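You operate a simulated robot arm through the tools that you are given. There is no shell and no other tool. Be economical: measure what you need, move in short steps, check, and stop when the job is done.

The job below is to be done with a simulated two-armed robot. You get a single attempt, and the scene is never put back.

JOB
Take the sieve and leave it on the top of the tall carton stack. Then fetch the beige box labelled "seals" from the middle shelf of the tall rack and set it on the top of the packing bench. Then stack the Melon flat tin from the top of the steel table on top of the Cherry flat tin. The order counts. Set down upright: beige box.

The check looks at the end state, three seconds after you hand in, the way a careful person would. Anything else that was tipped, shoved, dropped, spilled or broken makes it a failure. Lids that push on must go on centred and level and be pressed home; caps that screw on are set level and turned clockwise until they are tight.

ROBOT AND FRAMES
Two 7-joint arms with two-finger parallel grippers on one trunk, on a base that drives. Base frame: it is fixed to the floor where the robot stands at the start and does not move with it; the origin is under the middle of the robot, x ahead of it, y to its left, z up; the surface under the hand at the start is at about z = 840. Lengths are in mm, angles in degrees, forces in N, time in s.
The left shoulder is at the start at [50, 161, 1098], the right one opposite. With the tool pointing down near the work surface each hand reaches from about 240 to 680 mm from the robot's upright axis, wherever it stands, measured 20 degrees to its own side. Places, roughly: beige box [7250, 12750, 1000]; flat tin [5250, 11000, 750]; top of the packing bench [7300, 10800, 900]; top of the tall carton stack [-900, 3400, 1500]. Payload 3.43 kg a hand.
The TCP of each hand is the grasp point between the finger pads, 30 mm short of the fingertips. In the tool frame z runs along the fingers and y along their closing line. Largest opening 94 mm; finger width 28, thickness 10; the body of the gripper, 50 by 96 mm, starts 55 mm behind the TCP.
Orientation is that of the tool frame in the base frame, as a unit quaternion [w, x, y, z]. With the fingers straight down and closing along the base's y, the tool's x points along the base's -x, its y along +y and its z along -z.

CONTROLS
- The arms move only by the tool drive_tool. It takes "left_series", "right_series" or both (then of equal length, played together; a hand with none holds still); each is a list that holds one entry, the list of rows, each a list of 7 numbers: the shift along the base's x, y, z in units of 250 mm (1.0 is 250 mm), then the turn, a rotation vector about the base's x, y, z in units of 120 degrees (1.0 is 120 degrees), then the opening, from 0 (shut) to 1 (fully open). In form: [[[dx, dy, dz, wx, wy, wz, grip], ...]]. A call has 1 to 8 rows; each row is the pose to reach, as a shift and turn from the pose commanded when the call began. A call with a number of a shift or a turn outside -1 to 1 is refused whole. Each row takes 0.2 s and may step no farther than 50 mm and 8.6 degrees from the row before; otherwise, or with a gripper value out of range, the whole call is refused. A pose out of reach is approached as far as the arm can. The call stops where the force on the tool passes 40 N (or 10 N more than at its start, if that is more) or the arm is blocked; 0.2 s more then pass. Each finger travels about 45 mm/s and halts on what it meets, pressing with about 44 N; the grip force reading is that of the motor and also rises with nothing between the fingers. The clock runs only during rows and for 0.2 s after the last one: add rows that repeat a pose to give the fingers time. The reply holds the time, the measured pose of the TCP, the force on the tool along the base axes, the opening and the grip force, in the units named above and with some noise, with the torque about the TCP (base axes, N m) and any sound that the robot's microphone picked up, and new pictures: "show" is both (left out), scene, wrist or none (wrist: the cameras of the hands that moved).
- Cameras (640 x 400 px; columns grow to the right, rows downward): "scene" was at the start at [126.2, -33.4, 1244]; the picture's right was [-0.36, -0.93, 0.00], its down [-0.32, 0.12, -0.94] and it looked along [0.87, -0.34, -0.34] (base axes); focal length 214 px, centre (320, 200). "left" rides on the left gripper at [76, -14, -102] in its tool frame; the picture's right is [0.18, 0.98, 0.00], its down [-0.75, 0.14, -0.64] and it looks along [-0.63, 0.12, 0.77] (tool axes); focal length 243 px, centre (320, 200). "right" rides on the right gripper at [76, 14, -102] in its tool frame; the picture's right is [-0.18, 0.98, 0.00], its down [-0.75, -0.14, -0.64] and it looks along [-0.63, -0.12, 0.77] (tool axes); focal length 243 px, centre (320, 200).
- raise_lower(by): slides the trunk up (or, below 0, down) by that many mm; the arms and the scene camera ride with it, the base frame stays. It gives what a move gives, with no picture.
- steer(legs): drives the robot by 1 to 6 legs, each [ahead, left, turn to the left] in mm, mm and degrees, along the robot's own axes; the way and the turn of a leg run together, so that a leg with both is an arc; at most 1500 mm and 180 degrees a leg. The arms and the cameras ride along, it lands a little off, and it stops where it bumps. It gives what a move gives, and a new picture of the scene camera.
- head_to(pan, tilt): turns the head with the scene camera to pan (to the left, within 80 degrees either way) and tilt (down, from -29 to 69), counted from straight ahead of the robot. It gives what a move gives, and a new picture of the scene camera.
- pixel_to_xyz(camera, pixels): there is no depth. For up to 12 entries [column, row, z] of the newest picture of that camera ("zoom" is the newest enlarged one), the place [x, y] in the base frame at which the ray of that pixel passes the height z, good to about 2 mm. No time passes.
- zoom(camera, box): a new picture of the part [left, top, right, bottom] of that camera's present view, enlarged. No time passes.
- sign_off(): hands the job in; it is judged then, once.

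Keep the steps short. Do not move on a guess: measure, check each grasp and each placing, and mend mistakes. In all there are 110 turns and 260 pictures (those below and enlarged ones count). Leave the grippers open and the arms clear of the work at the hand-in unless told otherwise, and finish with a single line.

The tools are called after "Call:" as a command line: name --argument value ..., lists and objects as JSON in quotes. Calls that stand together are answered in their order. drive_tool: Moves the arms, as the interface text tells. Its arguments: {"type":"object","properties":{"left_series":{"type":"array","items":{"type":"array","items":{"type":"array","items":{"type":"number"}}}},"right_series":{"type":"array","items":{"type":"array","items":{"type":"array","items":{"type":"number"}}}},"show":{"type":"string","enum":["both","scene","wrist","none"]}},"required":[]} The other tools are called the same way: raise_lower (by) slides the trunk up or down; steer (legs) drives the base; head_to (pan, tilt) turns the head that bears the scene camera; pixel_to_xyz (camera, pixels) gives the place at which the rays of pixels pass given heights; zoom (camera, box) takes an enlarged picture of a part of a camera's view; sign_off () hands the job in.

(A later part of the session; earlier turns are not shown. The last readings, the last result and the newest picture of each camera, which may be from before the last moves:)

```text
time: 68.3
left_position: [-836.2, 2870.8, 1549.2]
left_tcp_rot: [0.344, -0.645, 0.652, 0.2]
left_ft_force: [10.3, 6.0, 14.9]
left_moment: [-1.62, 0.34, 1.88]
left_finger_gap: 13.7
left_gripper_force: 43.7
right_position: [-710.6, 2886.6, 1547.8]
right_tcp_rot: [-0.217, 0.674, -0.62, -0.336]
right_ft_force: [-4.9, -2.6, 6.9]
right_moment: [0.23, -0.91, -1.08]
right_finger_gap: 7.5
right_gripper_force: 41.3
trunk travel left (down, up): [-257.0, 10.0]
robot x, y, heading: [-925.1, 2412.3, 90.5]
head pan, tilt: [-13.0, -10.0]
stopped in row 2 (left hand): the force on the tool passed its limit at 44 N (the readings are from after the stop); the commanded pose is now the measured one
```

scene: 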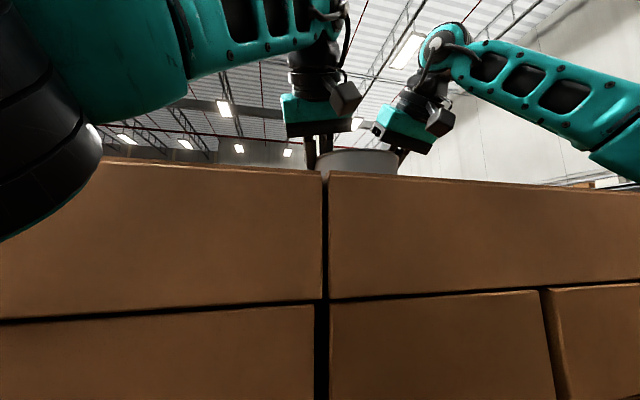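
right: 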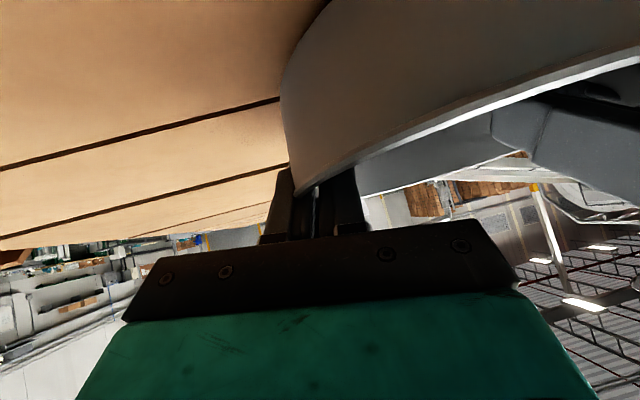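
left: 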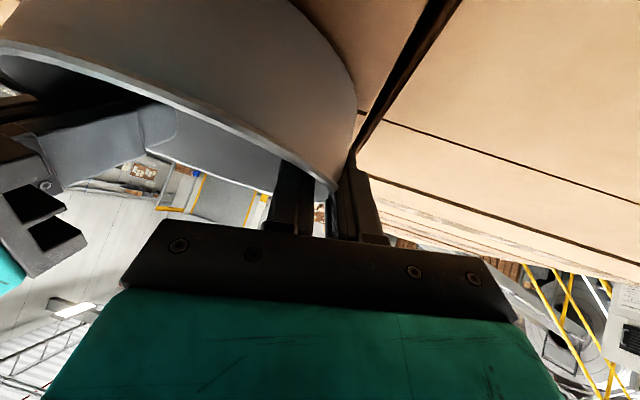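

There's upward force on both hands (15 and 7 N) and no further descent, so the sieve rests on the top. I'll open both hands gently in place.

Call:
drive_tool --left_series '[[[0, 0, 0, 0, 0, 0, 0.2], [0, 0, 0, 0, 0, 0, 0.4], [0, 0, 0, 0, 0, 0, 0.5], [0, 0, 0, 0, 0, 0, 0.5]]]' --right_series '[[[0, 0, 0, 0, 0, 0, 0.2], [0, 0, 0, 0, 0, 0, 0.4], [0, 0, 0, 0, 0, 0, 0.5], [0, 0, 0, 0, 0, 0, 0.5]]]' --show "both"

```text
time: 69.3
left_position: [-837.2, 2870.6, 1547.6]
left_tcp_rot: [0.343, -0.644, 0.654, 0.2]
left_ft_force: [-0.5, -0.1, 0.2]
left_moment: [0.0, -0.01, 0.02]
left_finger_gap: 47.0
left_gripper_force: 0.1
right_position: [-711.2, 2887.4, 1545.8]
right_tcp_rot: [-0.215, 0.675, -0.622, -0.335]
right_ft_force: [0.1, 0.7, 0.2]
right_moment: [-0.01, 0.0, -0.01]
right_finger_gap: 47.1
right_gripper_force: 0.1
trunk travel left (down, up): [-257.0, 10.0]
robot x, y, heading: [-920.1, 2414.5, 90.8]
head pan, tilt: [-13.0, -10.0]
```

scene: 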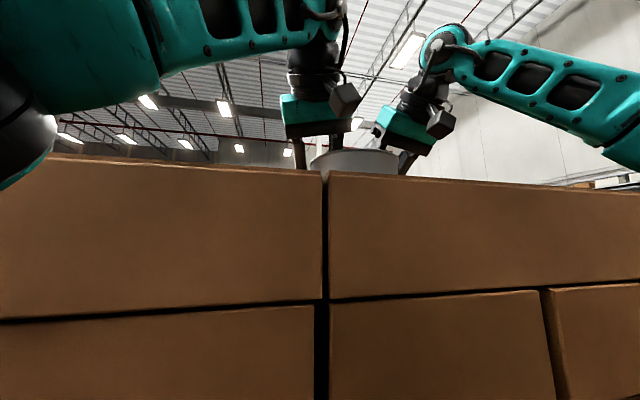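
right: 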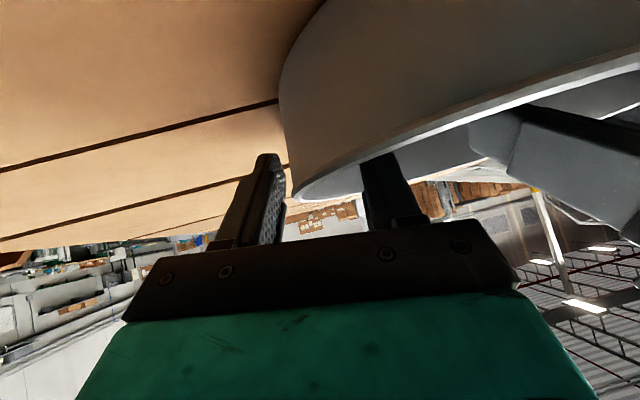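
left: 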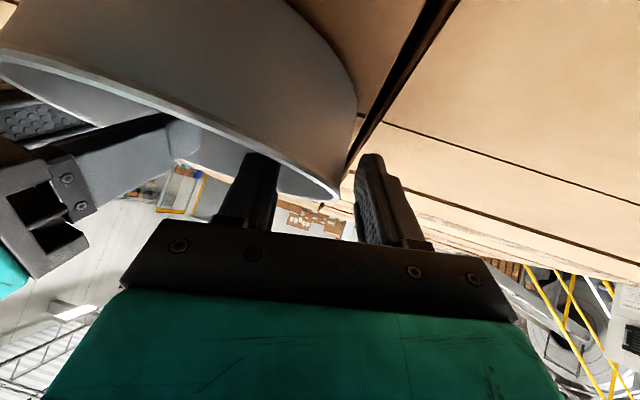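

Released, and the sieve stands still. I'll back out along the fingers (up and back) in small steps.

Call:
drive_tool --left_series '[[[0, -0.05, 0.05, 0, 0, 0, 0.5], [0, -0.1, 0.1, 0, 0, 0, 0.5], [0, -0.14, 0.14, 0, 0, 0, 0.5]]]' --right_series '[[[0, -0.05, 0.05, 0, 0, 0, 0.5], [0, -0.1, 0.1, 0, 0, 0, 0.5], [0, -0.14, 0.14, 0, 0, 0, 0.5]]]' --show "both"

```text
time: 70.1
left_position: [-838.8, 2841.4, 1570.3]
left_tcp_rot: [0.342, -0.643, 0.656, 0.199]
left_ft_force: [0.2, -0.1, -0.7]
left_moment: [0.0, -0.01, 0.02]
left_finger_gap: 46.9
left_gripper_force: 0.0
left hand out of reach, approached as far as the arm can: row 2, 3
right_position: [-701.8, 2862.9, 1567.8]
right_tcp_rot: [-0.216, 0.674, -0.622, -0.336]
right_ft_force: [0.1, -0.4, 0.4]
right_moment: [-0.05, -0.02, -0.02]
right_finger_gap: 47.0
right_gripper_force: 0.0
right hand out of reach, approached as far as the arm can: row 2, 3
trunk travel left (down, up): [-257.0, 10.0]
robot x, y, heading: [-925.6, 2410.0, 90.7]
head pan, tilt: [-13.0, -10.0]
```

scene: 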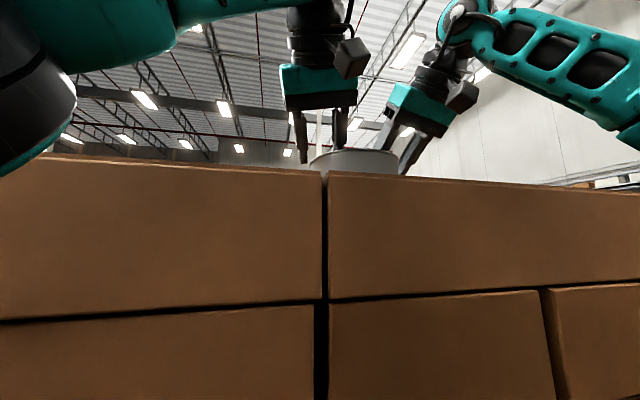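
right: 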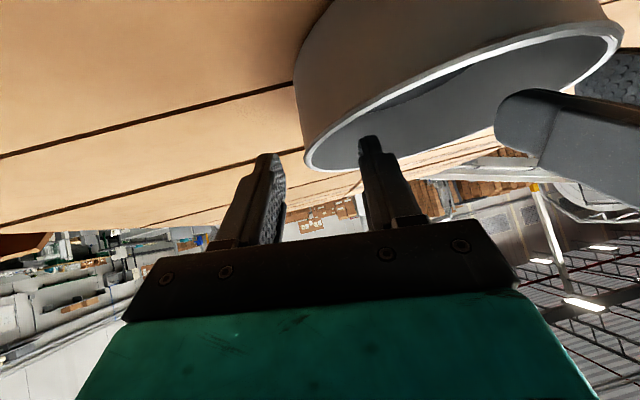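
left: 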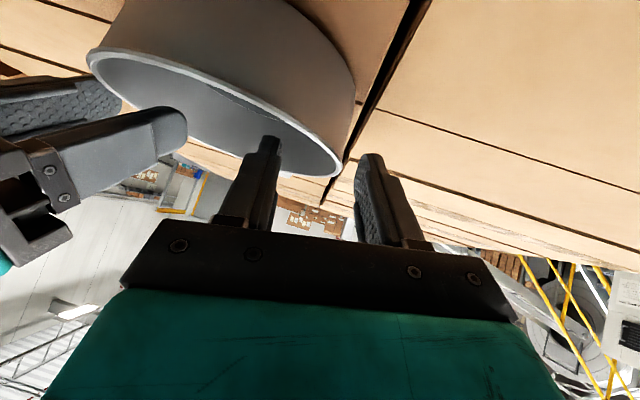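

The fingertips are still about 8 mm below the rim. I'll raise the trunk by the remaining 10 mm, then pitch the hands up while rising, which frees reach.

Call:
raise_lower --by 10

Call:
drive_tool --left_series '[[[0, -0.02, 0.03, 0.06, 0, 0, 0.5], [0, -0.05, 0.07, 0.12, 0, 0, 0.5], [0, -0.08, 0.12, 0.18, 0, 0, 0.5]]]' --right_series '[[[0, -0.02, 0.03, 0.06, 0, 0, 0.5], [0, -0.05, 0.07, 0.12, 0, 0, 0.5], [0, -0.08, 0.12, 0.18, 0, 0, 0.5]]]' --show "both"

```text
time: 70.7
left_position: [-839.2, 2841.8, 1579.8]
left_tcp_rot: [0.343, -0.643, 0.656, 0.198]
left_ft_force: [0.0, -0.8, -0.2]
left_moment: [0.0, 0.03, 0.01]
left_finger_gap: 46.8
left_gripper_force: 0.1
right_position: [-700.0, 2863.1, 1577.6]
right_tcp_rot: [-0.216, 0.674, -0.621, -0.335]
right_ft_force: [0.8, -0.6, -0.1]
right_moment: [0.04, 0.01, -0.03]
right_finger_gap: 47.0
right_gripper_force: 0.1
trunk travel left (down, up): [-267.0, 0.0]
robot x, y, heading: [-925.2, 2412.8, 90.8]
head pan, tilt: [-13.0, -10.0]
```

```text
time: 71.5
left_position: [-840.3, 2820.1, 1611.1]
left_tcp_rot: [0.459, -0.567, 0.606, 0.319]
left_ft_force: [-0.2, 1.1, -0.2]
left_moment: [0.02, -0.03, -0.01]
left_finger_gap: 47.1
left_gripper_force: 0.0
right_position: [-701.1, 2841.2, 1609.9]
right_tcp_rot: [-0.338, 0.623, -0.546, -0.447]
right_ft_force: [0.3, -0.4, 0.2]
right_moment: [-0.03, 0.02, -0.02]
right_finger_gap: 46.9
right_gripper_force: 0.0
trunk travel left (down, up): [-267.0, 0.0]
robot x, y, heading: [-923.9, 2411.4, 90.8]
head pan, tilt: [-13.0, -10.0]
```

scene: 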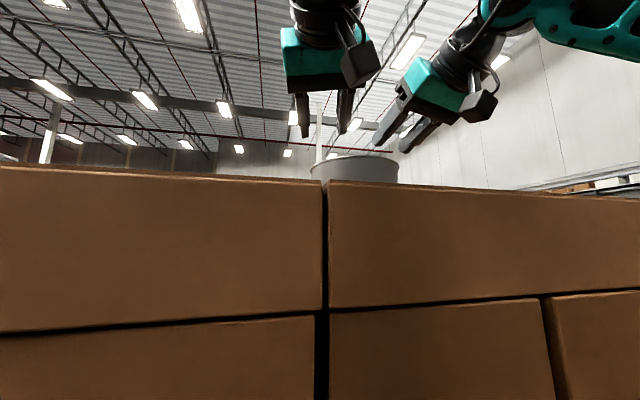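
right: 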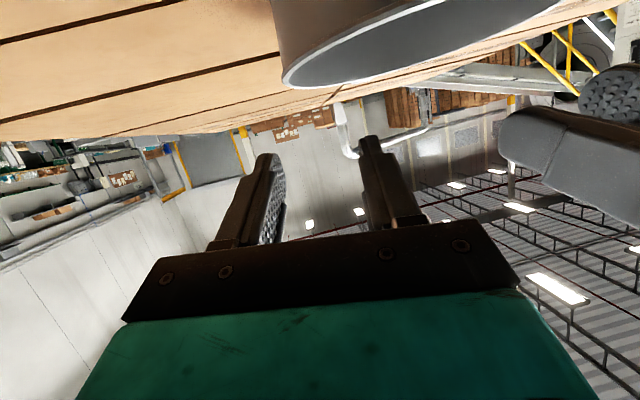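
left: 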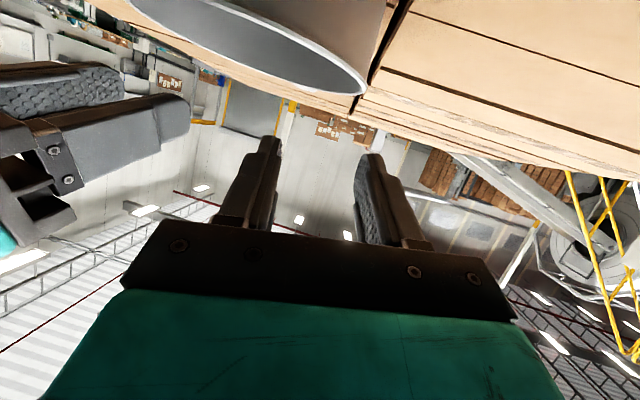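

The hands are clear of the sieve. I'll back away and check it.

Call:
steer --legs '[[-700, 0, 0]]'

Call:
zoom --camera "scene" --box '[220, 80, 520, 270]'

```text
time: 75.3
left_position: [-831.7, 2119.9, 1608.9]
left_tcp_rot: [0.456, -0.569, 0.605, 0.319]
left_ft_force: [0.8, 0.2, 0.2]
left_moment: [-0.01, -0.04, -0.01]
left_finger_gap: 47.0
left_gripper_force: 0.0
right_position: [-692.3, 2143.4, 1609.0]
right_tcp_rot: [-0.337, 0.623, -0.546, -0.446]
right_ft_force: [0.1, 0.7, 0.5]
right_moment: [-0.01, 0.02, 0.02]
right_finger_gap: 46.8
right_gripper_force: 0.1
trunk travel left (down, up): [-267.0, 0.0]
robot x, y, heading: [-918.9, 1706.6, 90.9]
head pan, tilt: [-13.0, -10.0]
```

scene: 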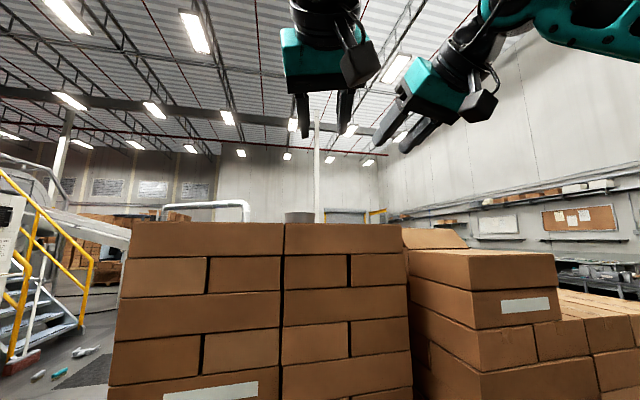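

```text
2.11 times, centred on (370, 175) of scene
```

zoom: 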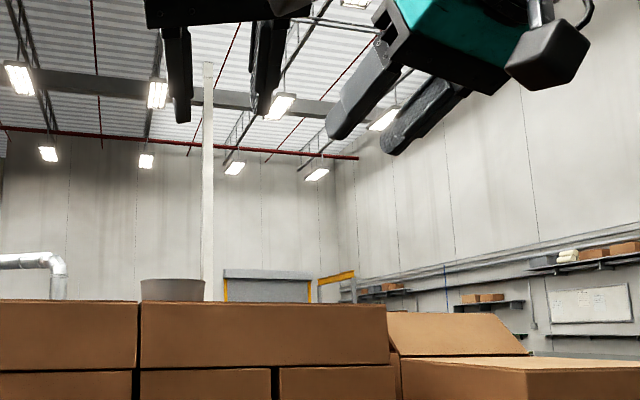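

The sieve stands level on the tall stack. Next is the box at about (7250,12750,1000). I'll turn right to look for a route around the stacks.

Call:
steer --legs '[[0, 0, -60]]'

Call:
head_to --pan 0 --tilt 12

```text
time: 78.4
left_position: [-519.7, 1847.9, 1610.5]
left_tcp_rot: [0.554, -0.194, 0.808, 0.05]
left_ft_force: [0.2, 0.0, 0.7]
left_moment: [-0.03, 0.02, -0.04]
left_finger_gap: 46.9
left_gripper_force: 0.2
right_position: [-431.8, 1739.8, 1609.4]
right_tcp_rot: [0.514, -0.27, 0.783, 0.221]
right_ft_force: [-0.4, -1.0, -0.7]
right_moment: [0.04, 0.0, -0.02]
right_finger_gap: 46.7
right_gripper_force: 0.1
trunk travel left (down, up): [-267.0, 0.0]
robot x, y, heading: [-914.9, 1710.6, 31.6]
head pan, tilt: [-13.0, -10.0]
```

scene: 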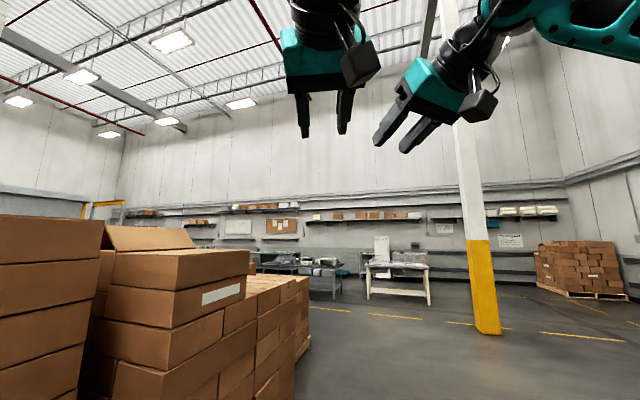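

```text
time: 79.2
left_position: [-521.0, 1848.3, 1609.4]
left_tcp_rot: [0.554, -0.195, 0.808, 0.051]
left_ft_force: [0.7, 1.1, -0.2]
left_moment: [0.02, 0.03, 0.0]
left_finger_gap: 46.9
left_gripper_force: 0.0
right_position: [-431.0, 1740.1, 1608.6]
right_tcp_rot: [0.514, -0.269, 0.784, 0.219]
right_ft_force: [0.5, -0.9, 0.6]
right_moment: [-0.01, 0.01, 0.03]
right_finger_gap: 46.9
right_gripper_force: 0.0
trunk travel left (down, up): [-267.0, 0.0]
robot x, y, heading: [-916.2, 1711.7, 31.3]
head pan, tilt: [0.0, 12.0]
```

scene: 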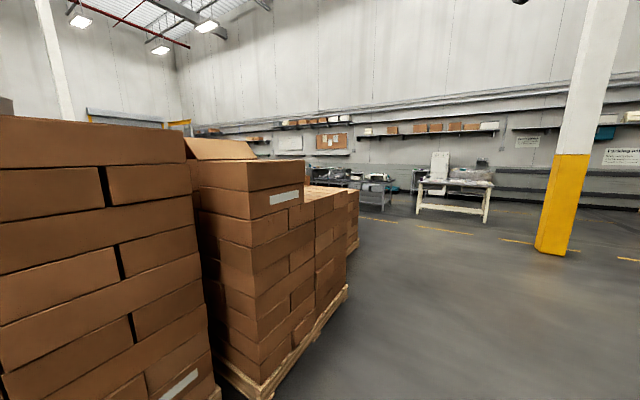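

Call:
pixel_to_xyz --camera "scene" --pixels '[[347, 292, 100], [358, 250, 100], [416, 213, 0], [486, 223, 0], [536, 250, 0], [566, 255, 0], [383, 211, 0], [392, 200, 0], [360, 205, 0]]'

Call:
zoom --camera "scene" --box '[240, 100, 500, 260]'

```text
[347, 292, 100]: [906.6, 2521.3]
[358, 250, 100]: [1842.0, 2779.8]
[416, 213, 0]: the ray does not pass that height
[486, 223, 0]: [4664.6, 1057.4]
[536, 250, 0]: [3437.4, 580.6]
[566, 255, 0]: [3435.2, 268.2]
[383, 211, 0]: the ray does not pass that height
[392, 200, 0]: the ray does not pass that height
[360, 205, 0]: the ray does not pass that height
```

```text
2.46 times, centred on (370, 180) of scene
```

zoom: 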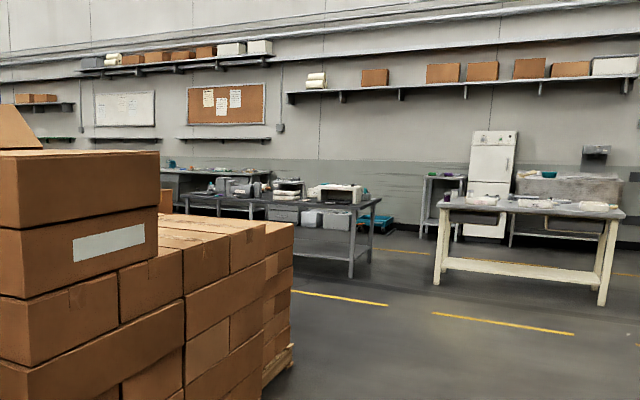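

There's an aisle between the stacks (ending near x 2300) and the tables on the right. I'll drive along y about 1700 to x about 3250, then turn left to look up the aisle.

Call:
steer --legs '[[0, 0, -31.3], [1500, 0, 0], [1500, 0, 0], [1150, 0, 0], [0, 0, 85]]'

```text
time: 104.3
left_position: [3359.8, 2116.2, 1610.0]
left_tcp_rot: [0.473, -0.536, 0.634, 0.295]
left_ft_force: [0.3, 0.5, 0.4]
left_moment: [-0.02, -0.02, 0.02]
left_finger_gap: 47.0
left_gripper_force: 0.1
right_position: [3499.8, 2122.5, 1609.0]
right_tcp_rot: [-0.362, 0.592, -0.579, -0.428]
right_ft_force: [0.5, 0.0, 0.0]
right_moment: [-0.03, 0.0, 0.02]
right_finger_gap: 46.9
right_gripper_force: 0.0
trunk travel left (down, up): [-267.0, 0.0]
robot x, y, heading: [3236.8, 1716.5, 84.9]
head pan, tilt: [0.0, 12.0]
```

scene: 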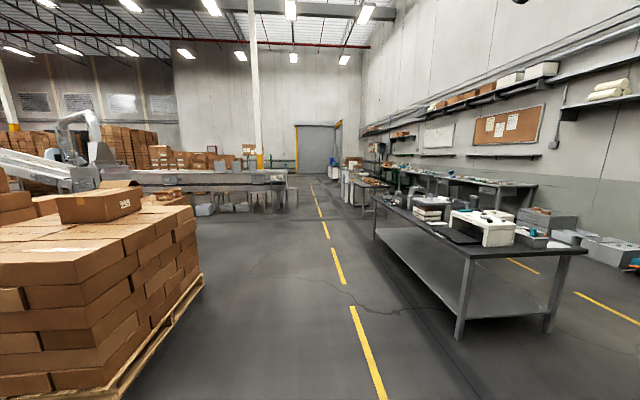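

Call:
pixel_to_xyz --camera "scene" --pixels '[[458, 338, 0], [547, 332, 0], [375, 240, 0], [352, 205, 0], [202, 275, 100], [285, 210, 0], [355, 310, 0], [333, 250, 0], [320, 200, 0], [300, 180, 0], [340, 182, 0]]'

Call:
zoom --camera "scene" --box '[200, 100, 480, 260]'

```text
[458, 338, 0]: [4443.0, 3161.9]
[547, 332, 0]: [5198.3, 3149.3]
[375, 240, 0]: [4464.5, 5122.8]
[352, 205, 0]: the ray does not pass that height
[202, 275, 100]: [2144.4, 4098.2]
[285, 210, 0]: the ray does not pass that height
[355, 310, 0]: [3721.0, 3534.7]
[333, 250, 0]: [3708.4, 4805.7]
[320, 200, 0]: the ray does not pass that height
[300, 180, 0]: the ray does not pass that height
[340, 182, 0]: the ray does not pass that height
```

```text
2.29 times, centred on (340, 180) of scene
```

zoom: 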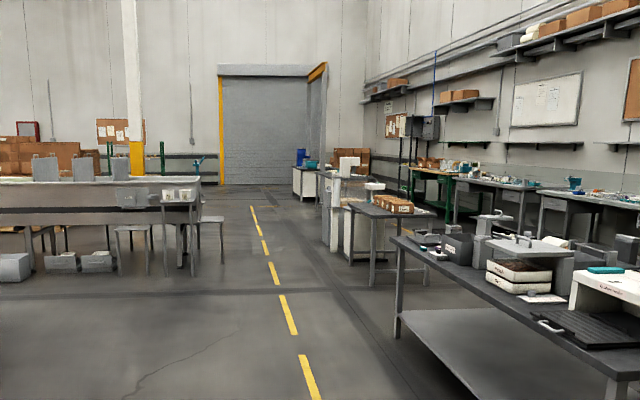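

The yellow line lies at x about 3710 and the aisle is free. I'll drive up it to y about 5900.

Call:
steer --legs '[[0, 0, 5.1], [1400, -150, 0], [1400, -150, 0], [1400, -100, 0]]'

```text
time: 125.0
left_position: [3659.9, 6337.9, 1610.9]
left_tcp_rot: [0.458, -0.566, 0.608, 0.317]
left_ft_force: [0.1, -0.6, -0.4]
left_moment: [-0.03, 0.02, -0.01]
left_finger_gap: 47.0
left_gripper_force: 0.0
right_position: [3799.0, 6359.6, 1609.9]
right_tcp_rot: [-0.339, 0.621, -0.548, -0.445]
right_ft_force: [0.6, 0.5, 0.4]
right_moment: [0.01, -0.01, 0.0]
right_finger_gap: 46.9
right_gripper_force: 0.1
trunk travel left (down, up): [-267.0, 0.0]
robot x, y, heading: [3570.7, 5929.3, 90.4]
head pan, tilt: [0.0, 12.0]
```

scene: 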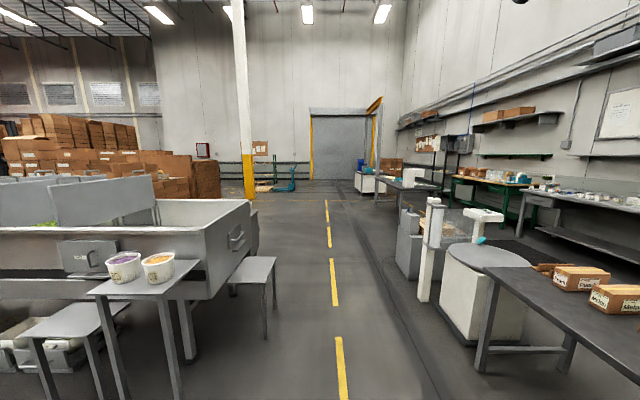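

Call:
pixel_to_xyz --camera "scene" --pixels '[[422, 302, 0], [270, 308, 0], [478, 370, 0], [341, 340, 0], [330, 240, 0], [400, 272, 0], [380, 205, 0], [245, 212, 0]]'

Call:
zoom --camera "scene" --box '[300, 90, 560, 250]'

```text
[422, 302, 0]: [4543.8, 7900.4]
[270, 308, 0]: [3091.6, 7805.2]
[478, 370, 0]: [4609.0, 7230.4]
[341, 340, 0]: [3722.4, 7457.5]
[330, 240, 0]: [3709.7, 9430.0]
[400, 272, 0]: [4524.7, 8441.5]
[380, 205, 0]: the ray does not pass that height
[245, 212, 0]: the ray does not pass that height
```

```text
2.46 times, centred on (430, 170) of scene
```

zoom: 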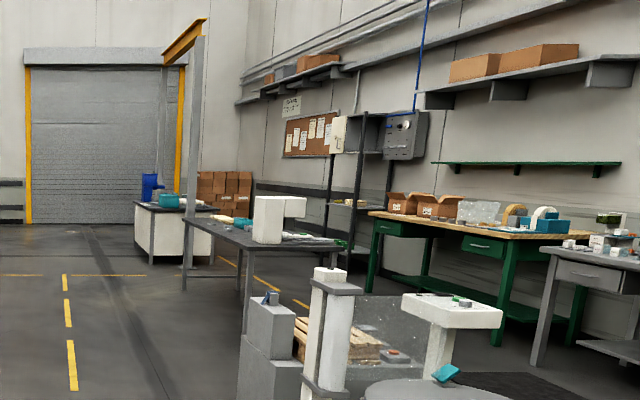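

The green-legged bench is the packing bench, the dark rack is behind it, and the steel table is in front. I'll continue up the aisle and then turn toward them.

Call:
steer --legs '[[1500, -50, 0], [1500, -50, 0], [500, 0, 0], [0, 0, -60]]'

```text
refused: leg 1 is longer than a leg can be; nothing moved
```

Call:
steer --legs '[[1450, -50, 0], [1450, -50, 0], [600, 0, 0], [0, 0, -60]]'

```text
time: 144.6
left_position: [4024.6, 9516.8, 1610.4]
left_tcp_rot: [0.556, -0.18, 0.81, 0.041]
left_ft_force: [0.2, 0.3, -0.6]
left_moment: [0.02, 0.07, -0.01]
left_finger_gap: 46.9
left_gripper_force: 0.1
right_position: [4111.4, 9406.7, 1609.8]
right_tcp_rot: [0.518, -0.258, 0.787, 0.212]
right_ft_force: [0.2, -0.1, 0.3]
right_moment: [0.0, 0.02, -0.01]
right_finger_gap: 46.7
right_gripper_force: 0.2
trunk travel left (down, up): [-267.0, 0.0]
robot x, y, heading: [3629.0, 9391.6, 29.8]
head pan, tilt: [0.0, 12.0]
```

scene: 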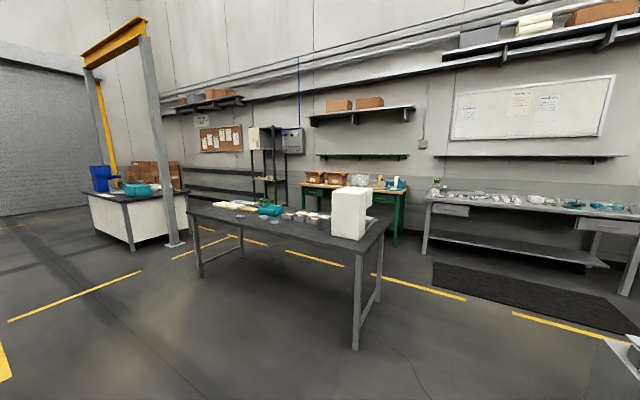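

Call:
zoom --camera "scene" --box '[180, 100, 420, 250]'

Call:
pixel_to_xyz --camera "scene" --pixels '[[200, 277, 0], [355, 350, 0], [377, 302, 0], [240, 254, 0], [175, 243, 0], [188, 213, 750], [387, 222, 750], [394, 246, 0], [310, 220, 0]]'

```text
2.67 times, centred on (300, 175) of scene
```

zoom: 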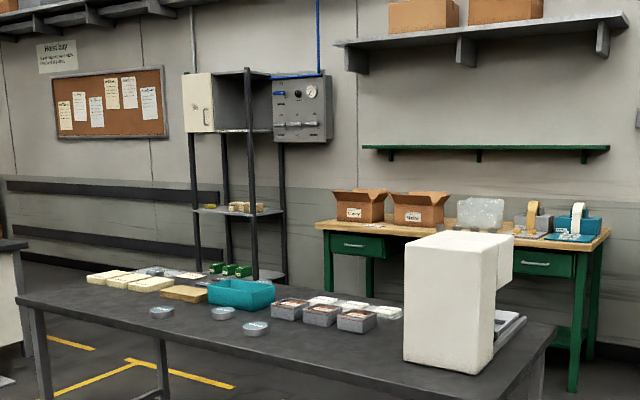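

```text
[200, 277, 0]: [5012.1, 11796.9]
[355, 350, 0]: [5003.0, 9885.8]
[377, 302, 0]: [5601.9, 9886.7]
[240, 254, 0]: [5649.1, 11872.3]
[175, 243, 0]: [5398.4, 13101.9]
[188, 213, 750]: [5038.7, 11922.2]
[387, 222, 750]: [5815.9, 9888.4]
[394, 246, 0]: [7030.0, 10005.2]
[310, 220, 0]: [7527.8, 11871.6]
```

The steel table spans x 5000–5620 and y 9850–11900, with three round tins on its near side. The rack is beyond it. I'll go around the table's lower end along y about 9280 to x about 6300.

Call:
steer --legs '[[0, 0, -29.8], [1400, -70, 0], [1280, -50, 0], [0, 0, 80]]'

```text
time: 162.6
left_position: [6470.0, 9638.1, 1610.6]
left_tcp_rot: [0.484, -0.51, 0.656, 0.275]
left_ft_force: [-0.4, -0.4, 0.1]
left_moment: [-0.01, 0.03, -0.01]
left_finger_gap: 47.1
left_gripper_force: 0.1
right_position: [6610.8, 9634.3, 1609.7]
right_tcp_rot: [0.378, -0.569, 0.603, 0.412]
right_ft_force: [-0.6, 0.4, -0.4]
right_moment: [-0.01, 0.0, 0.0]
right_finger_gap: 46.9
right_gripper_force: 0.2
trunk travel left (down, up): [-267.0, 0.0]
robot x, y, heading: [6310.8, 9253.9, 80.0]
head pan, tilt: [0.0, 12.0]
```

scene: 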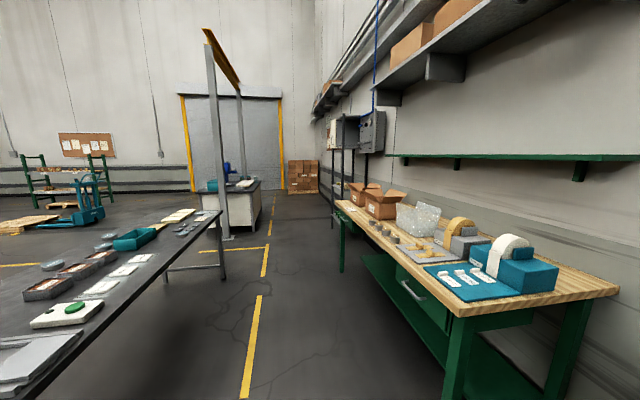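

The corridor is clear. I'll drive up it to y about 12500, then turn right to face the rack.

Call:
steer --legs '[[0, 0, 10], [1450, 0, 0], [1450, 0, 0], [350, 0, 0], [0, 0, -85]]'

```text
time: 182.7
left_position: [6729.5, 12457.4, 1610.1]
left_tcp_rot: [0.553, -0.014, 0.83, -0.071]
left_ft_force: [-0.5, -0.2, -0.3]
left_moment: [-0.01, 0.01, 0.03]
left_finger_gap: 47.2
left_gripper_force: 0.0
right_position: [6765.3, 12322.3, 1609.2]
right_tcp_rot: [0.551, -0.093, 0.823, 0.103]
right_ft_force: [0.3, 0.0, -0.2]
right_moment: [0.01, 0.03, -0.02]
right_finger_gap: 47.1
right_gripper_force: 0.1
trunk travel left (down, up): [-267.0, 0.0]
robot x, y, heading: [6318.8, 12501.0, 6.4]
head pan, tilt: [0.0, 12.0]
```

scene: 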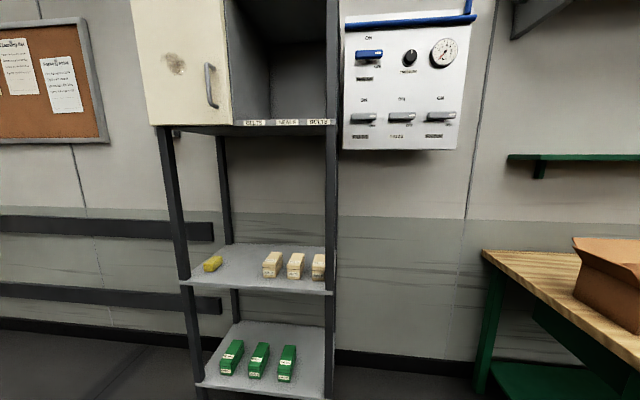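

Three beige boxes stand on the middle shelf. I'll read their labels.

Call:
zoom --camera "scene" --box '[180, 225, 350, 300]'

Call:
zoom --camera "scene" --box '[250, 240, 340, 296]'

Call:
pixel_to_xyz --camera "scene" --pixels '[[271, 277, 950], [294, 278, 950], [318, 280, 950], [182, 282, 950], [330, 293, 950], [325, 125, 1400], [160, 127, 1400]]'

```text
3.76 times, centred on (265, 262) of scene
```

zoom: 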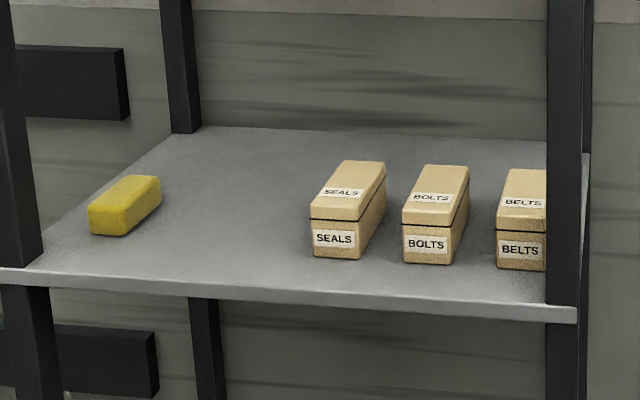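

```text
7.11 times, centred on (295, 268) of scene
```

zoom: 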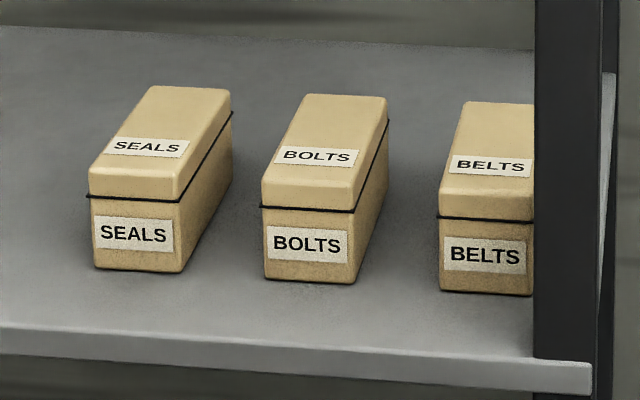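

```text
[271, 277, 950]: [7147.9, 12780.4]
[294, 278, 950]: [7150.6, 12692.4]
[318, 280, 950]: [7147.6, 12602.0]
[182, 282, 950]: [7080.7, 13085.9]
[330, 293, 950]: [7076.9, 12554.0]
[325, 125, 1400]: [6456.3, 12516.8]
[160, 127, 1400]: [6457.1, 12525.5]
```

The left one reads SEALS. I'll square up to the rack and shift left so the left hand can take it, then bring the arms down.

Call:
steer --legs '[[0, 0, -6.4], [0, 130, 0]]'

Call:
drive_tool --left_series '[[[-0.03, 0.05, -0.18, 0.02, 0.0455, 0.0165, 0.5], [-0.06, 0.1, -0.36, 0.04, 0.091, 0.033, 0.5], [-0.1, 0.15, -0.54, 0.06, 0.1365, 0.0495, 0.7], [-0.15, 0.2, -0.7, 0.079, 0.182, 0.066, 1], [-0.15, 0.3, -0.86, 0.079, 0.182, 0.066, 1], [-0.15, 0.4, -1, 0.079, 0.182, 0.066, 1]]]' --right_series '[[[-0.03, -0.05, -0.18, 0, 0, 0, 0.5], [-0.06, -0.1, -0.36, 0, 0, 0, 0.5], [-0.1, -0.15, -0.54, 0, 0, 0, 0.5], [-0.2, -0.25, -0.65, 0, 0, 0, 0.5], [-0.3, -0.35, -0.76, 0, 0, 0, 0.5], [-0.35, -0.45, -0.9, 0, 0, 0, 0.5]]]' --show "scene"

```text
time: 185.0
left_position: [6722.8, 12541.0, 1611.1]
left_tcp_rot: [0.547, 0.032, 0.83, -0.101]
left_ft_force: [0.6, 0.0, -0.1]
left_moment: [0.03, -0.02, -0.03]
left_finger_gap: 46.8
left_gripper_force: 0.0
right_position: [6742.7, 12402.2, 1607.6]
right_tcp_rot: [0.555, -0.049, 0.827, 0.074]
right_ft_force: [-0.6, 0.0, -0.3]
right_moment: [0.01, 0.01, 0.01]
right_finger_gap: 47.2
right_gripper_force: 0.0
trunk travel left (down, up): [-267.0, 0.0]
robot x, y, heading: [6313.8, 12631.8, -0.0]
head pan, tilt: [0.0, 12.0]
```

scene: 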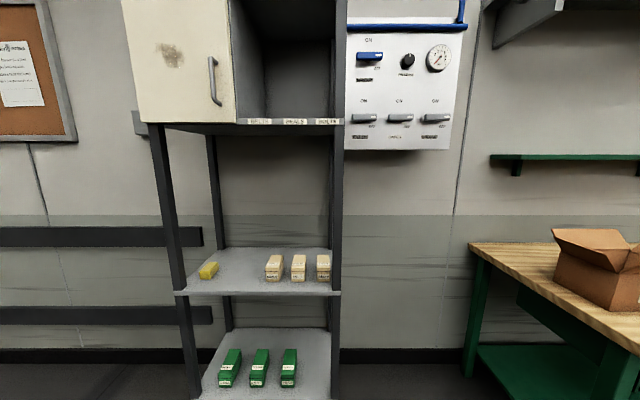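

```text
time: 186.4
left_position: [6687.0, 12642.1, 1359.0]
left_tcp_rot: [0.381, -0.001, 0.925, 0.001]
left_ft_force: [-0.1, -0.6, -0.5]
left_moment: [0.03, 0.0, -0.01]
left_finger_gap: 94.1
left_gripper_force: 0.1
right_position: [6657.4, 12288.8, 1382.1]
right_tcp_rot: [0.555, -0.047, 0.828, 0.071]
right_ft_force: [0.1, -0.6, 0.3]
right_moment: [-0.01, -0.01, 0.03]
right_finger_gap: 47.1
right_gripper_force: 0.0
trunk travel left (down, up): [-267.0, 0.0]
robot x, y, heading: [6315.7, 12630.6, 0.2]
head pan, tilt: [0.0, 12.0]
```

scene: 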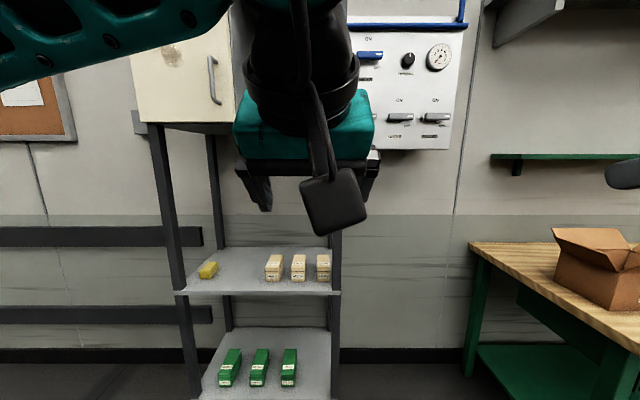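

Call:
zoom --camera "scene" --box '[170, 240, 350, 300]'

Call:
pixel_to_xyz --camera "scene" --pixels '[[273, 281, 940], [273, 281, 960], [273, 281, 980], [300, 293, 940], [300, 293, 960], [300, 293, 980]]'

Call:
raise_lower --by -200

Call:
head_to --pan 10 --tilt 15

```text
3.56 times, centred on (260, 270) of scene
```

zoom: 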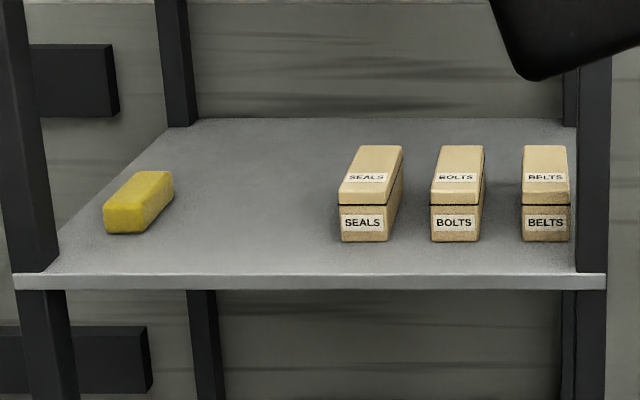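

```text
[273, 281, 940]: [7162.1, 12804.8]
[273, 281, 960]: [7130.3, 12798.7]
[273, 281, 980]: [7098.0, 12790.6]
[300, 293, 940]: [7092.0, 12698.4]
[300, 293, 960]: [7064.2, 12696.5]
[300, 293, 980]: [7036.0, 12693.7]
```

```text
time: 188.6
left_position: [6684.4, 12642.1, 1159.1]
left_tcp_rot: [0.381, 0.001, 0.924, 0.0]
left_ft_force: [-0.3, 0.5, 0.7]
left_moment: [0.03, -0.01, 0.0]
left_finger_gap: 94.0
left_gripper_force: 0.1
right_position: [6655.9, 12289.0, 1184.5]
right_tcp_rot: [0.555, -0.049, 0.827, 0.074]
right_ft_force: [-0.2, 0.2, 0.9]
right_moment: [0.01, 0.02, -0.01]
right_finger_gap: 47.0
right_gripper_force: 0.1
trunk travel left (down, up): [-67.0, 200.0]
robot x, y, heading: [6316.8, 12631.7, -0.3]
head pan, tilt: [0.0, 12.0]
```

```text
time: 189.3
left_position: [6683.0, 12641.7, 1160.1]
left_tcp_rot: [0.382, 0.001, 0.924, 0.0]
left_ft_force: [0.5, -0.8, -0.4]
left_moment: [-0.04, 0.02, 0.03]
left_finger_gap: 94.1
left_gripper_force: 0.0
right_position: [6657.3, 12288.6, 1184.0]
right_tcp_rot: [0.555, -0.048, 0.827, 0.073]
right_ft_force: [1.0, -0.1, 0.6]
right_moment: [-0.01, 0.03, 0.02]
right_finger_gap: 47.1
right_gripper_force: 0.0
trunk travel left (down, up): [-67.0, 200.0]
robot x, y, heading: [6313.1, 12630.8, 0.3]
head pan, tilt: [10.0, 15.0]
```

scene: 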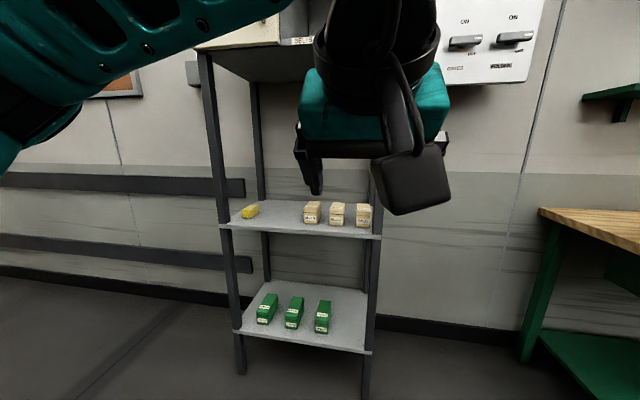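

Call:
zoom --camera "scene" --box '[270, 190, 390, 245]'

```text
5.33 times, centred on (330, 218) of scene
```

zoom: 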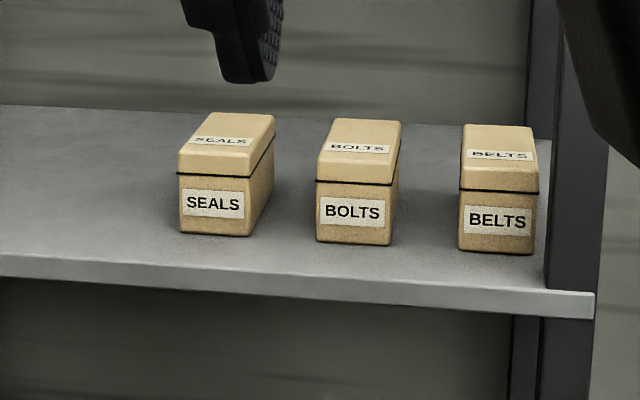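

Call:
pixel_to_xyz --camera "zoom" --pixels '[[215, 236, 940], [215, 236, 950], [215, 236, 960], [215, 236, 970], [215, 236, 980], [181, 234, 960], [248, 237, 960], [270, 285, 940], [270, 285, 950], [270, 285, 960], [356, 244, 960], [180, 172, 1010]]'

```text
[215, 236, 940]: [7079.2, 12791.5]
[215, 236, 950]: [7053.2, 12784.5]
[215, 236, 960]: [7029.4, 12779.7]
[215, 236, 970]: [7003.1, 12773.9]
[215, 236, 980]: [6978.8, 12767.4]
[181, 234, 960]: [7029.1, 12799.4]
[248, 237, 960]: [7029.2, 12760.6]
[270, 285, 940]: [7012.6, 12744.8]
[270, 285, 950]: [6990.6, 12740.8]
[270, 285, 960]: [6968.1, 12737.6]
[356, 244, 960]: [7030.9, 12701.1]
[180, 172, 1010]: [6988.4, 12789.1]
```

The two views suggest the shelf is nearer z 850 than 950. I'll check with the rack's feet on the floor, directly below the shelf edge.

Call:
pixel_to_xyz --camera "scene" --pixels '[[241, 374, 0], [366, 398, 0], [222, 225, 845], [222, 225, 900], [379, 236, 845], [379, 236, 900], [264, 290, 0], [238, 335, 300], [372, 352, 300]]'

Call:
steer --legs '[[0, -150, 0]]'

```text
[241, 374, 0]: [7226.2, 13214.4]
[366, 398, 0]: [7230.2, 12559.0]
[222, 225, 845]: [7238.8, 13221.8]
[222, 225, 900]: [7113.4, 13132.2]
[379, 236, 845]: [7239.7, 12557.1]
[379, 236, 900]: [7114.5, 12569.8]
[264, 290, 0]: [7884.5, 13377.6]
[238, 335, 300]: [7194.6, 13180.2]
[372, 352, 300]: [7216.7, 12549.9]
```

```text
time: 191.3
left_position: [6684.2, 12491.1, 1159.3]
left_tcp_rot: [0.382, -0.001, 0.924, 0.001]
left_ft_force: [0.1, -0.3, 0.6]
left_moment: [0.04, -0.01, 0.02]
left_finger_gap: 94.0
left_gripper_force: 0.1
right_position: [6657.2, 12139.6, 1184.0]
right_tcp_rot: [0.554, -0.048, 0.828, 0.073]
right_ft_force: [0.6, -0.2, 0.4]
right_moment: [0.01, 0.0, 0.03]
right_finger_gap: 47.0
right_gripper_force: 0.1
trunk travel left (down, up): [-67.0, 200.0]
robot x, y, heading: [6315.5, 12477.6, -0.0]
head pan, tilt: [10.0, 15.0]
```

scene: 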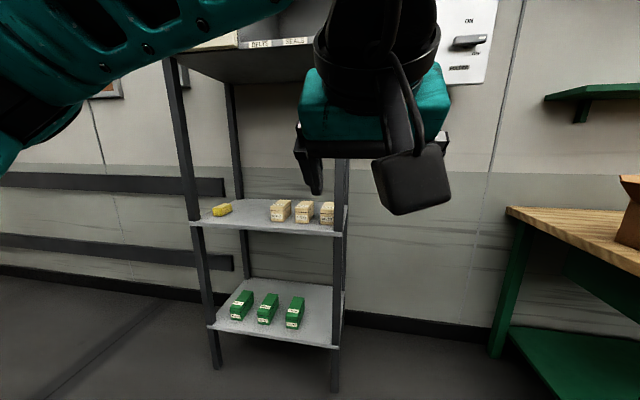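

Confirmed: the rack front is at x about 7230, the shelf top at z about 848, and the box front near x 7300. I'll measure the box more finely from here.

Call:
zoom --camera "scene" --box '[250, 190, 350, 240]'

```text
6.40 times, centred on (300, 215) of scene
```

zoom: 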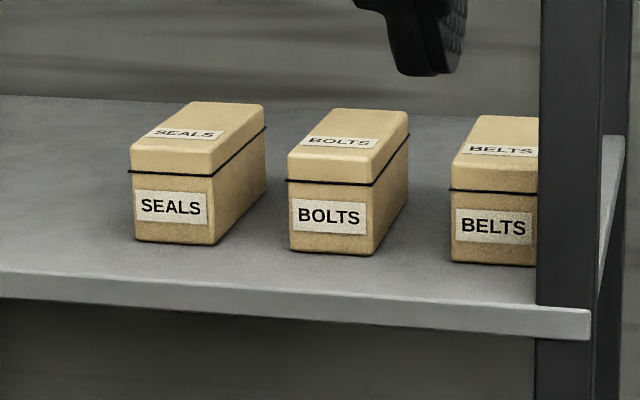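

Call:
pixel_to_xyz --camera "zoom" --pixels '[[136, 240, 848], [214, 245, 848], [265, 197, 848], [291, 250, 848], [131, 168, 910], [211, 177, 910], [264, 125, 910], [190, 103, 910], [264, 106, 910], [131, 145, 920], [270, 301, 848]]'

```text
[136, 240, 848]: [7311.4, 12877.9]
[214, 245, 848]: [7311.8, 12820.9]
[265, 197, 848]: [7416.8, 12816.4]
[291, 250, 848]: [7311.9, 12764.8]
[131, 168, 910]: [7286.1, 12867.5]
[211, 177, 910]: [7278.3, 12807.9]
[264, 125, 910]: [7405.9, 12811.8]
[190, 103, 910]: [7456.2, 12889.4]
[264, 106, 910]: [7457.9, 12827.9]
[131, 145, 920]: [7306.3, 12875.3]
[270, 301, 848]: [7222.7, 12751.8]
```

The box spans x 7311–7417, y 12820–12877 and z 848–922, with the lid seam at about 898. I'll use a steeper 30° tilt, pull the right hand back, then drive closer.

Call:
drive_tool --left_series '[[[0, 0.12, 0, 0, 0.06, 0, 1], [0, 0.24, 0, 0, 0.125, 0, 1], [0, 0.4, 0, 0, 0.125, 0, 1], [0, 0.56, 0, 0, 0.125, 0, 1]]]' --right_series '[[[-0.1, 0, 0, 0, 0, 0, 0.5], [-0.2, 0, 0, 0, 0, 0, 0.5], [-0.3, 0, 0, 0, 0, 0, 0.5], [-0.4, 0, 0, 0, 0, 0, 0.5]]]' --show "none"

Call:
steer --legs '[[400, 181, 0]]'

```text
time: 192.3
left_position: [6683.1, 12634.8, 1160.5]
left_tcp_rot: [0.259, 0.0, 0.966, 0.0]
left_ft_force: [0.1, 1.1, -0.1]
left_moment: [0.0, -0.04, 0.0]
left_finger_gap: 93.8
left_gripper_force: 0.1
right_position: [6558.1, 12141.0, 1183.6]
right_tcp_rot: [0.555, -0.049, 0.827, 0.073]
right_ft_force: [0.5, -0.2, -0.4]
right_moment: [0.0, 0.0, 0.02]
right_finger_gap: 46.9
right_gripper_force: 0.1
trunk travel left (down, up): [-67.0, 200.0]
robot x, y, heading: [6315.2, 12481.0, 0.2]
head pan, tilt: [10.0, 15.0]
```

```text
time: 194.9
left_position: [7082.1, 12811.1, 1161.0]
left_tcp_rot: [0.259, 0.002, 0.966, 0.001]
left_ft_force: [-0.2, -0.4, -0.1]
left_moment: [-0.01, 0.0, 0.01]
left_finger_gap: 93.9
left_gripper_force: 0.1
right_position: [6952.9, 12318.1, 1183.6]
right_tcp_rot: [0.555, -0.046, 0.827, 0.072]
right_ft_force: [-0.2, 0.1, 0.1]
right_moment: [-0.05, 0.05, -0.02]
right_finger_gap: 47.0
right_gripper_force: 0.2
trunk travel left (down, up): [-67.0, 200.0]
robot x, y, heading: [6713.6, 12658.7, -0.1]
head pan, tilt: [10.0, 15.0]
```

scene: 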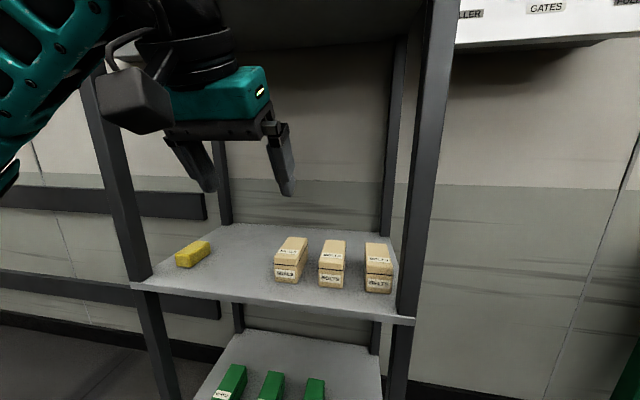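

Good clearance. I'll re-measure the box from here.

Call:
zoom --camera "scene" --box '[250, 220, 370, 300]'

```text
5.00 times, centred on (310, 260) of scene
```

zoom: 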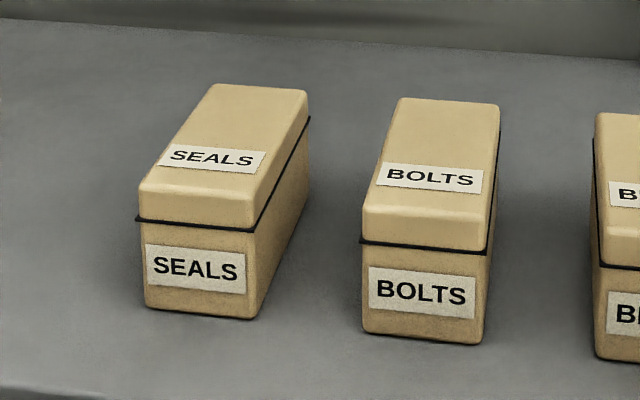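

Call:
pixel_to_xyz --camera "zoom" --pixels '[[147, 307, 848], [251, 319, 848], [308, 190, 848], [137, 195, 920], [255, 207, 920], [215, 85, 920], [307, 92, 920], [364, 333, 848], [20, 388, 848]]'

Call:
steer --legs '[[130, 0, 0]]'

```text
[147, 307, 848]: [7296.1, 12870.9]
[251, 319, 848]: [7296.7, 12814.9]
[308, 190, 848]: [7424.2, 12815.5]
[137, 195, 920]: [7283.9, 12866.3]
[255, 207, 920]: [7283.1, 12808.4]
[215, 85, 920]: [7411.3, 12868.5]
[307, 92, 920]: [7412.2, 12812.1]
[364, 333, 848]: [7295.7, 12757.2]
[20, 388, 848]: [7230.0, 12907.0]
```

```text
time: 196.2
left_position: [7208.9, 12811.2, 1159.8]
left_tcp_rot: [0.258, 0.001, 0.966, 0.0]
left_ft_force: [0.8, 0.9, -0.2]
left_moment: [0.01, 0.03, 0.01]
left_finger_gap: 93.9
left_gripper_force: 0.0
right_position: [7082.8, 12317.3, 1184.4]
right_tcp_rot: [0.555, -0.048, 0.827, 0.072]
right_ft_force: [0.3, -0.2, -0.3]
right_moment: [0.01, 0.02, 0.04]
right_finger_gap: 46.9
right_gripper_force: 0.0
trunk travel left (down, up): [-67.0, 200.0]
robot x, y, heading: [6840.4, 12660.5, -0.0]
head pan, tilt: [10.0, 15.0]
```

scene: 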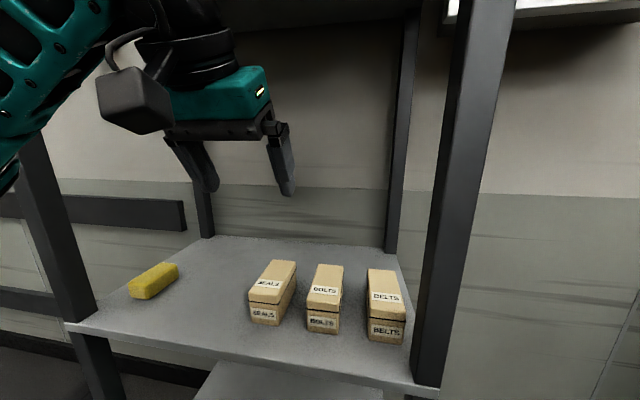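

Refined: the box centre is (7360,12842), 56 wide, 128 long, top about 913. I'll move the left hand forward and then down to z about 965 above it.

Call:
drive_tool --left_series '[[[0.19, 0.06, -0.02, 0, 0, 0, 1], [0.38, 0.1, -0.05, 0, 0, 0, 1], [0.575, 0.124, -0.08, 0, 0, 0, 1], [0.58, 0.124, -0.26, 0, 0, 0, 1], [0.58, 0.124, -0.44, 0, 0, 0, 1], [0.58, 0.124, -0.62, 0, 0, 0, 1], [0.58, 0.124, -0.78, 0, 0, 0, 1]]]' --show "both"

```text
time: 197.8
left_position: [7353.0, 12843.2, 963.2]
left_tcp_rot: [0.258, 0.001, 0.966, 0.0]
left_ft_force: [0.3, -0.3, -0.4]
left_moment: [0.02, 0.01, 0.02]
left_finger_gap: 93.8
left_gripper_force: 0.0
right_position: [7081.5, 12317.5, 1184.0]
right_tcp_rot: [0.555, -0.047, 0.827, 0.072]
right_ft_force: [-0.1, 0.5, -0.7]
right_moment: [-0.01, 0.01, -0.05]
right_finger_gap: 47.0
right_gripper_force: 0.0
trunk travel left (down, up): [-67.0, 200.0]
robot x, y, heading: [6838.6, 12660.2, 0.3]
head pan, tilt: [10.0, 15.0]
```

scene: 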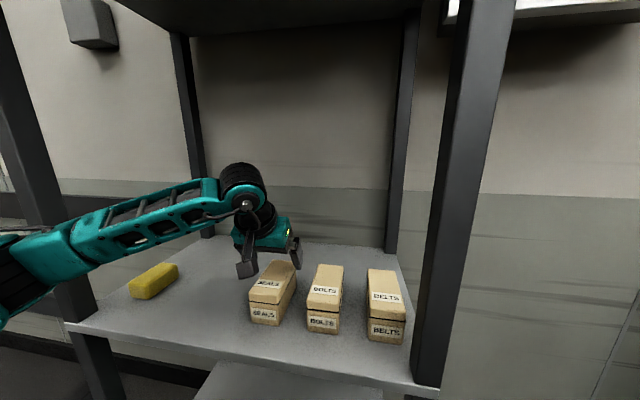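
left: 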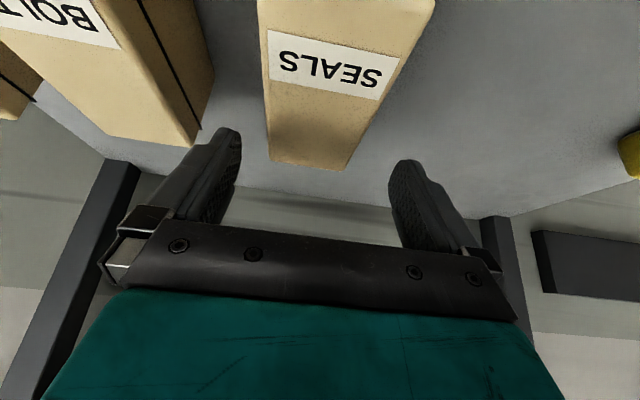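

Call:
pixel_to_xyz --camera "left" --pixels '[[268, 158, 913], [345, 168, 913], [258, 10, 913], [432, 10, 913], [205, 140, 913]]'

```text
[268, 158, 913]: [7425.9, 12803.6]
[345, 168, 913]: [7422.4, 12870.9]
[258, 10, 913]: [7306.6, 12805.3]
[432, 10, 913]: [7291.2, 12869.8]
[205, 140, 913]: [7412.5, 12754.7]
```

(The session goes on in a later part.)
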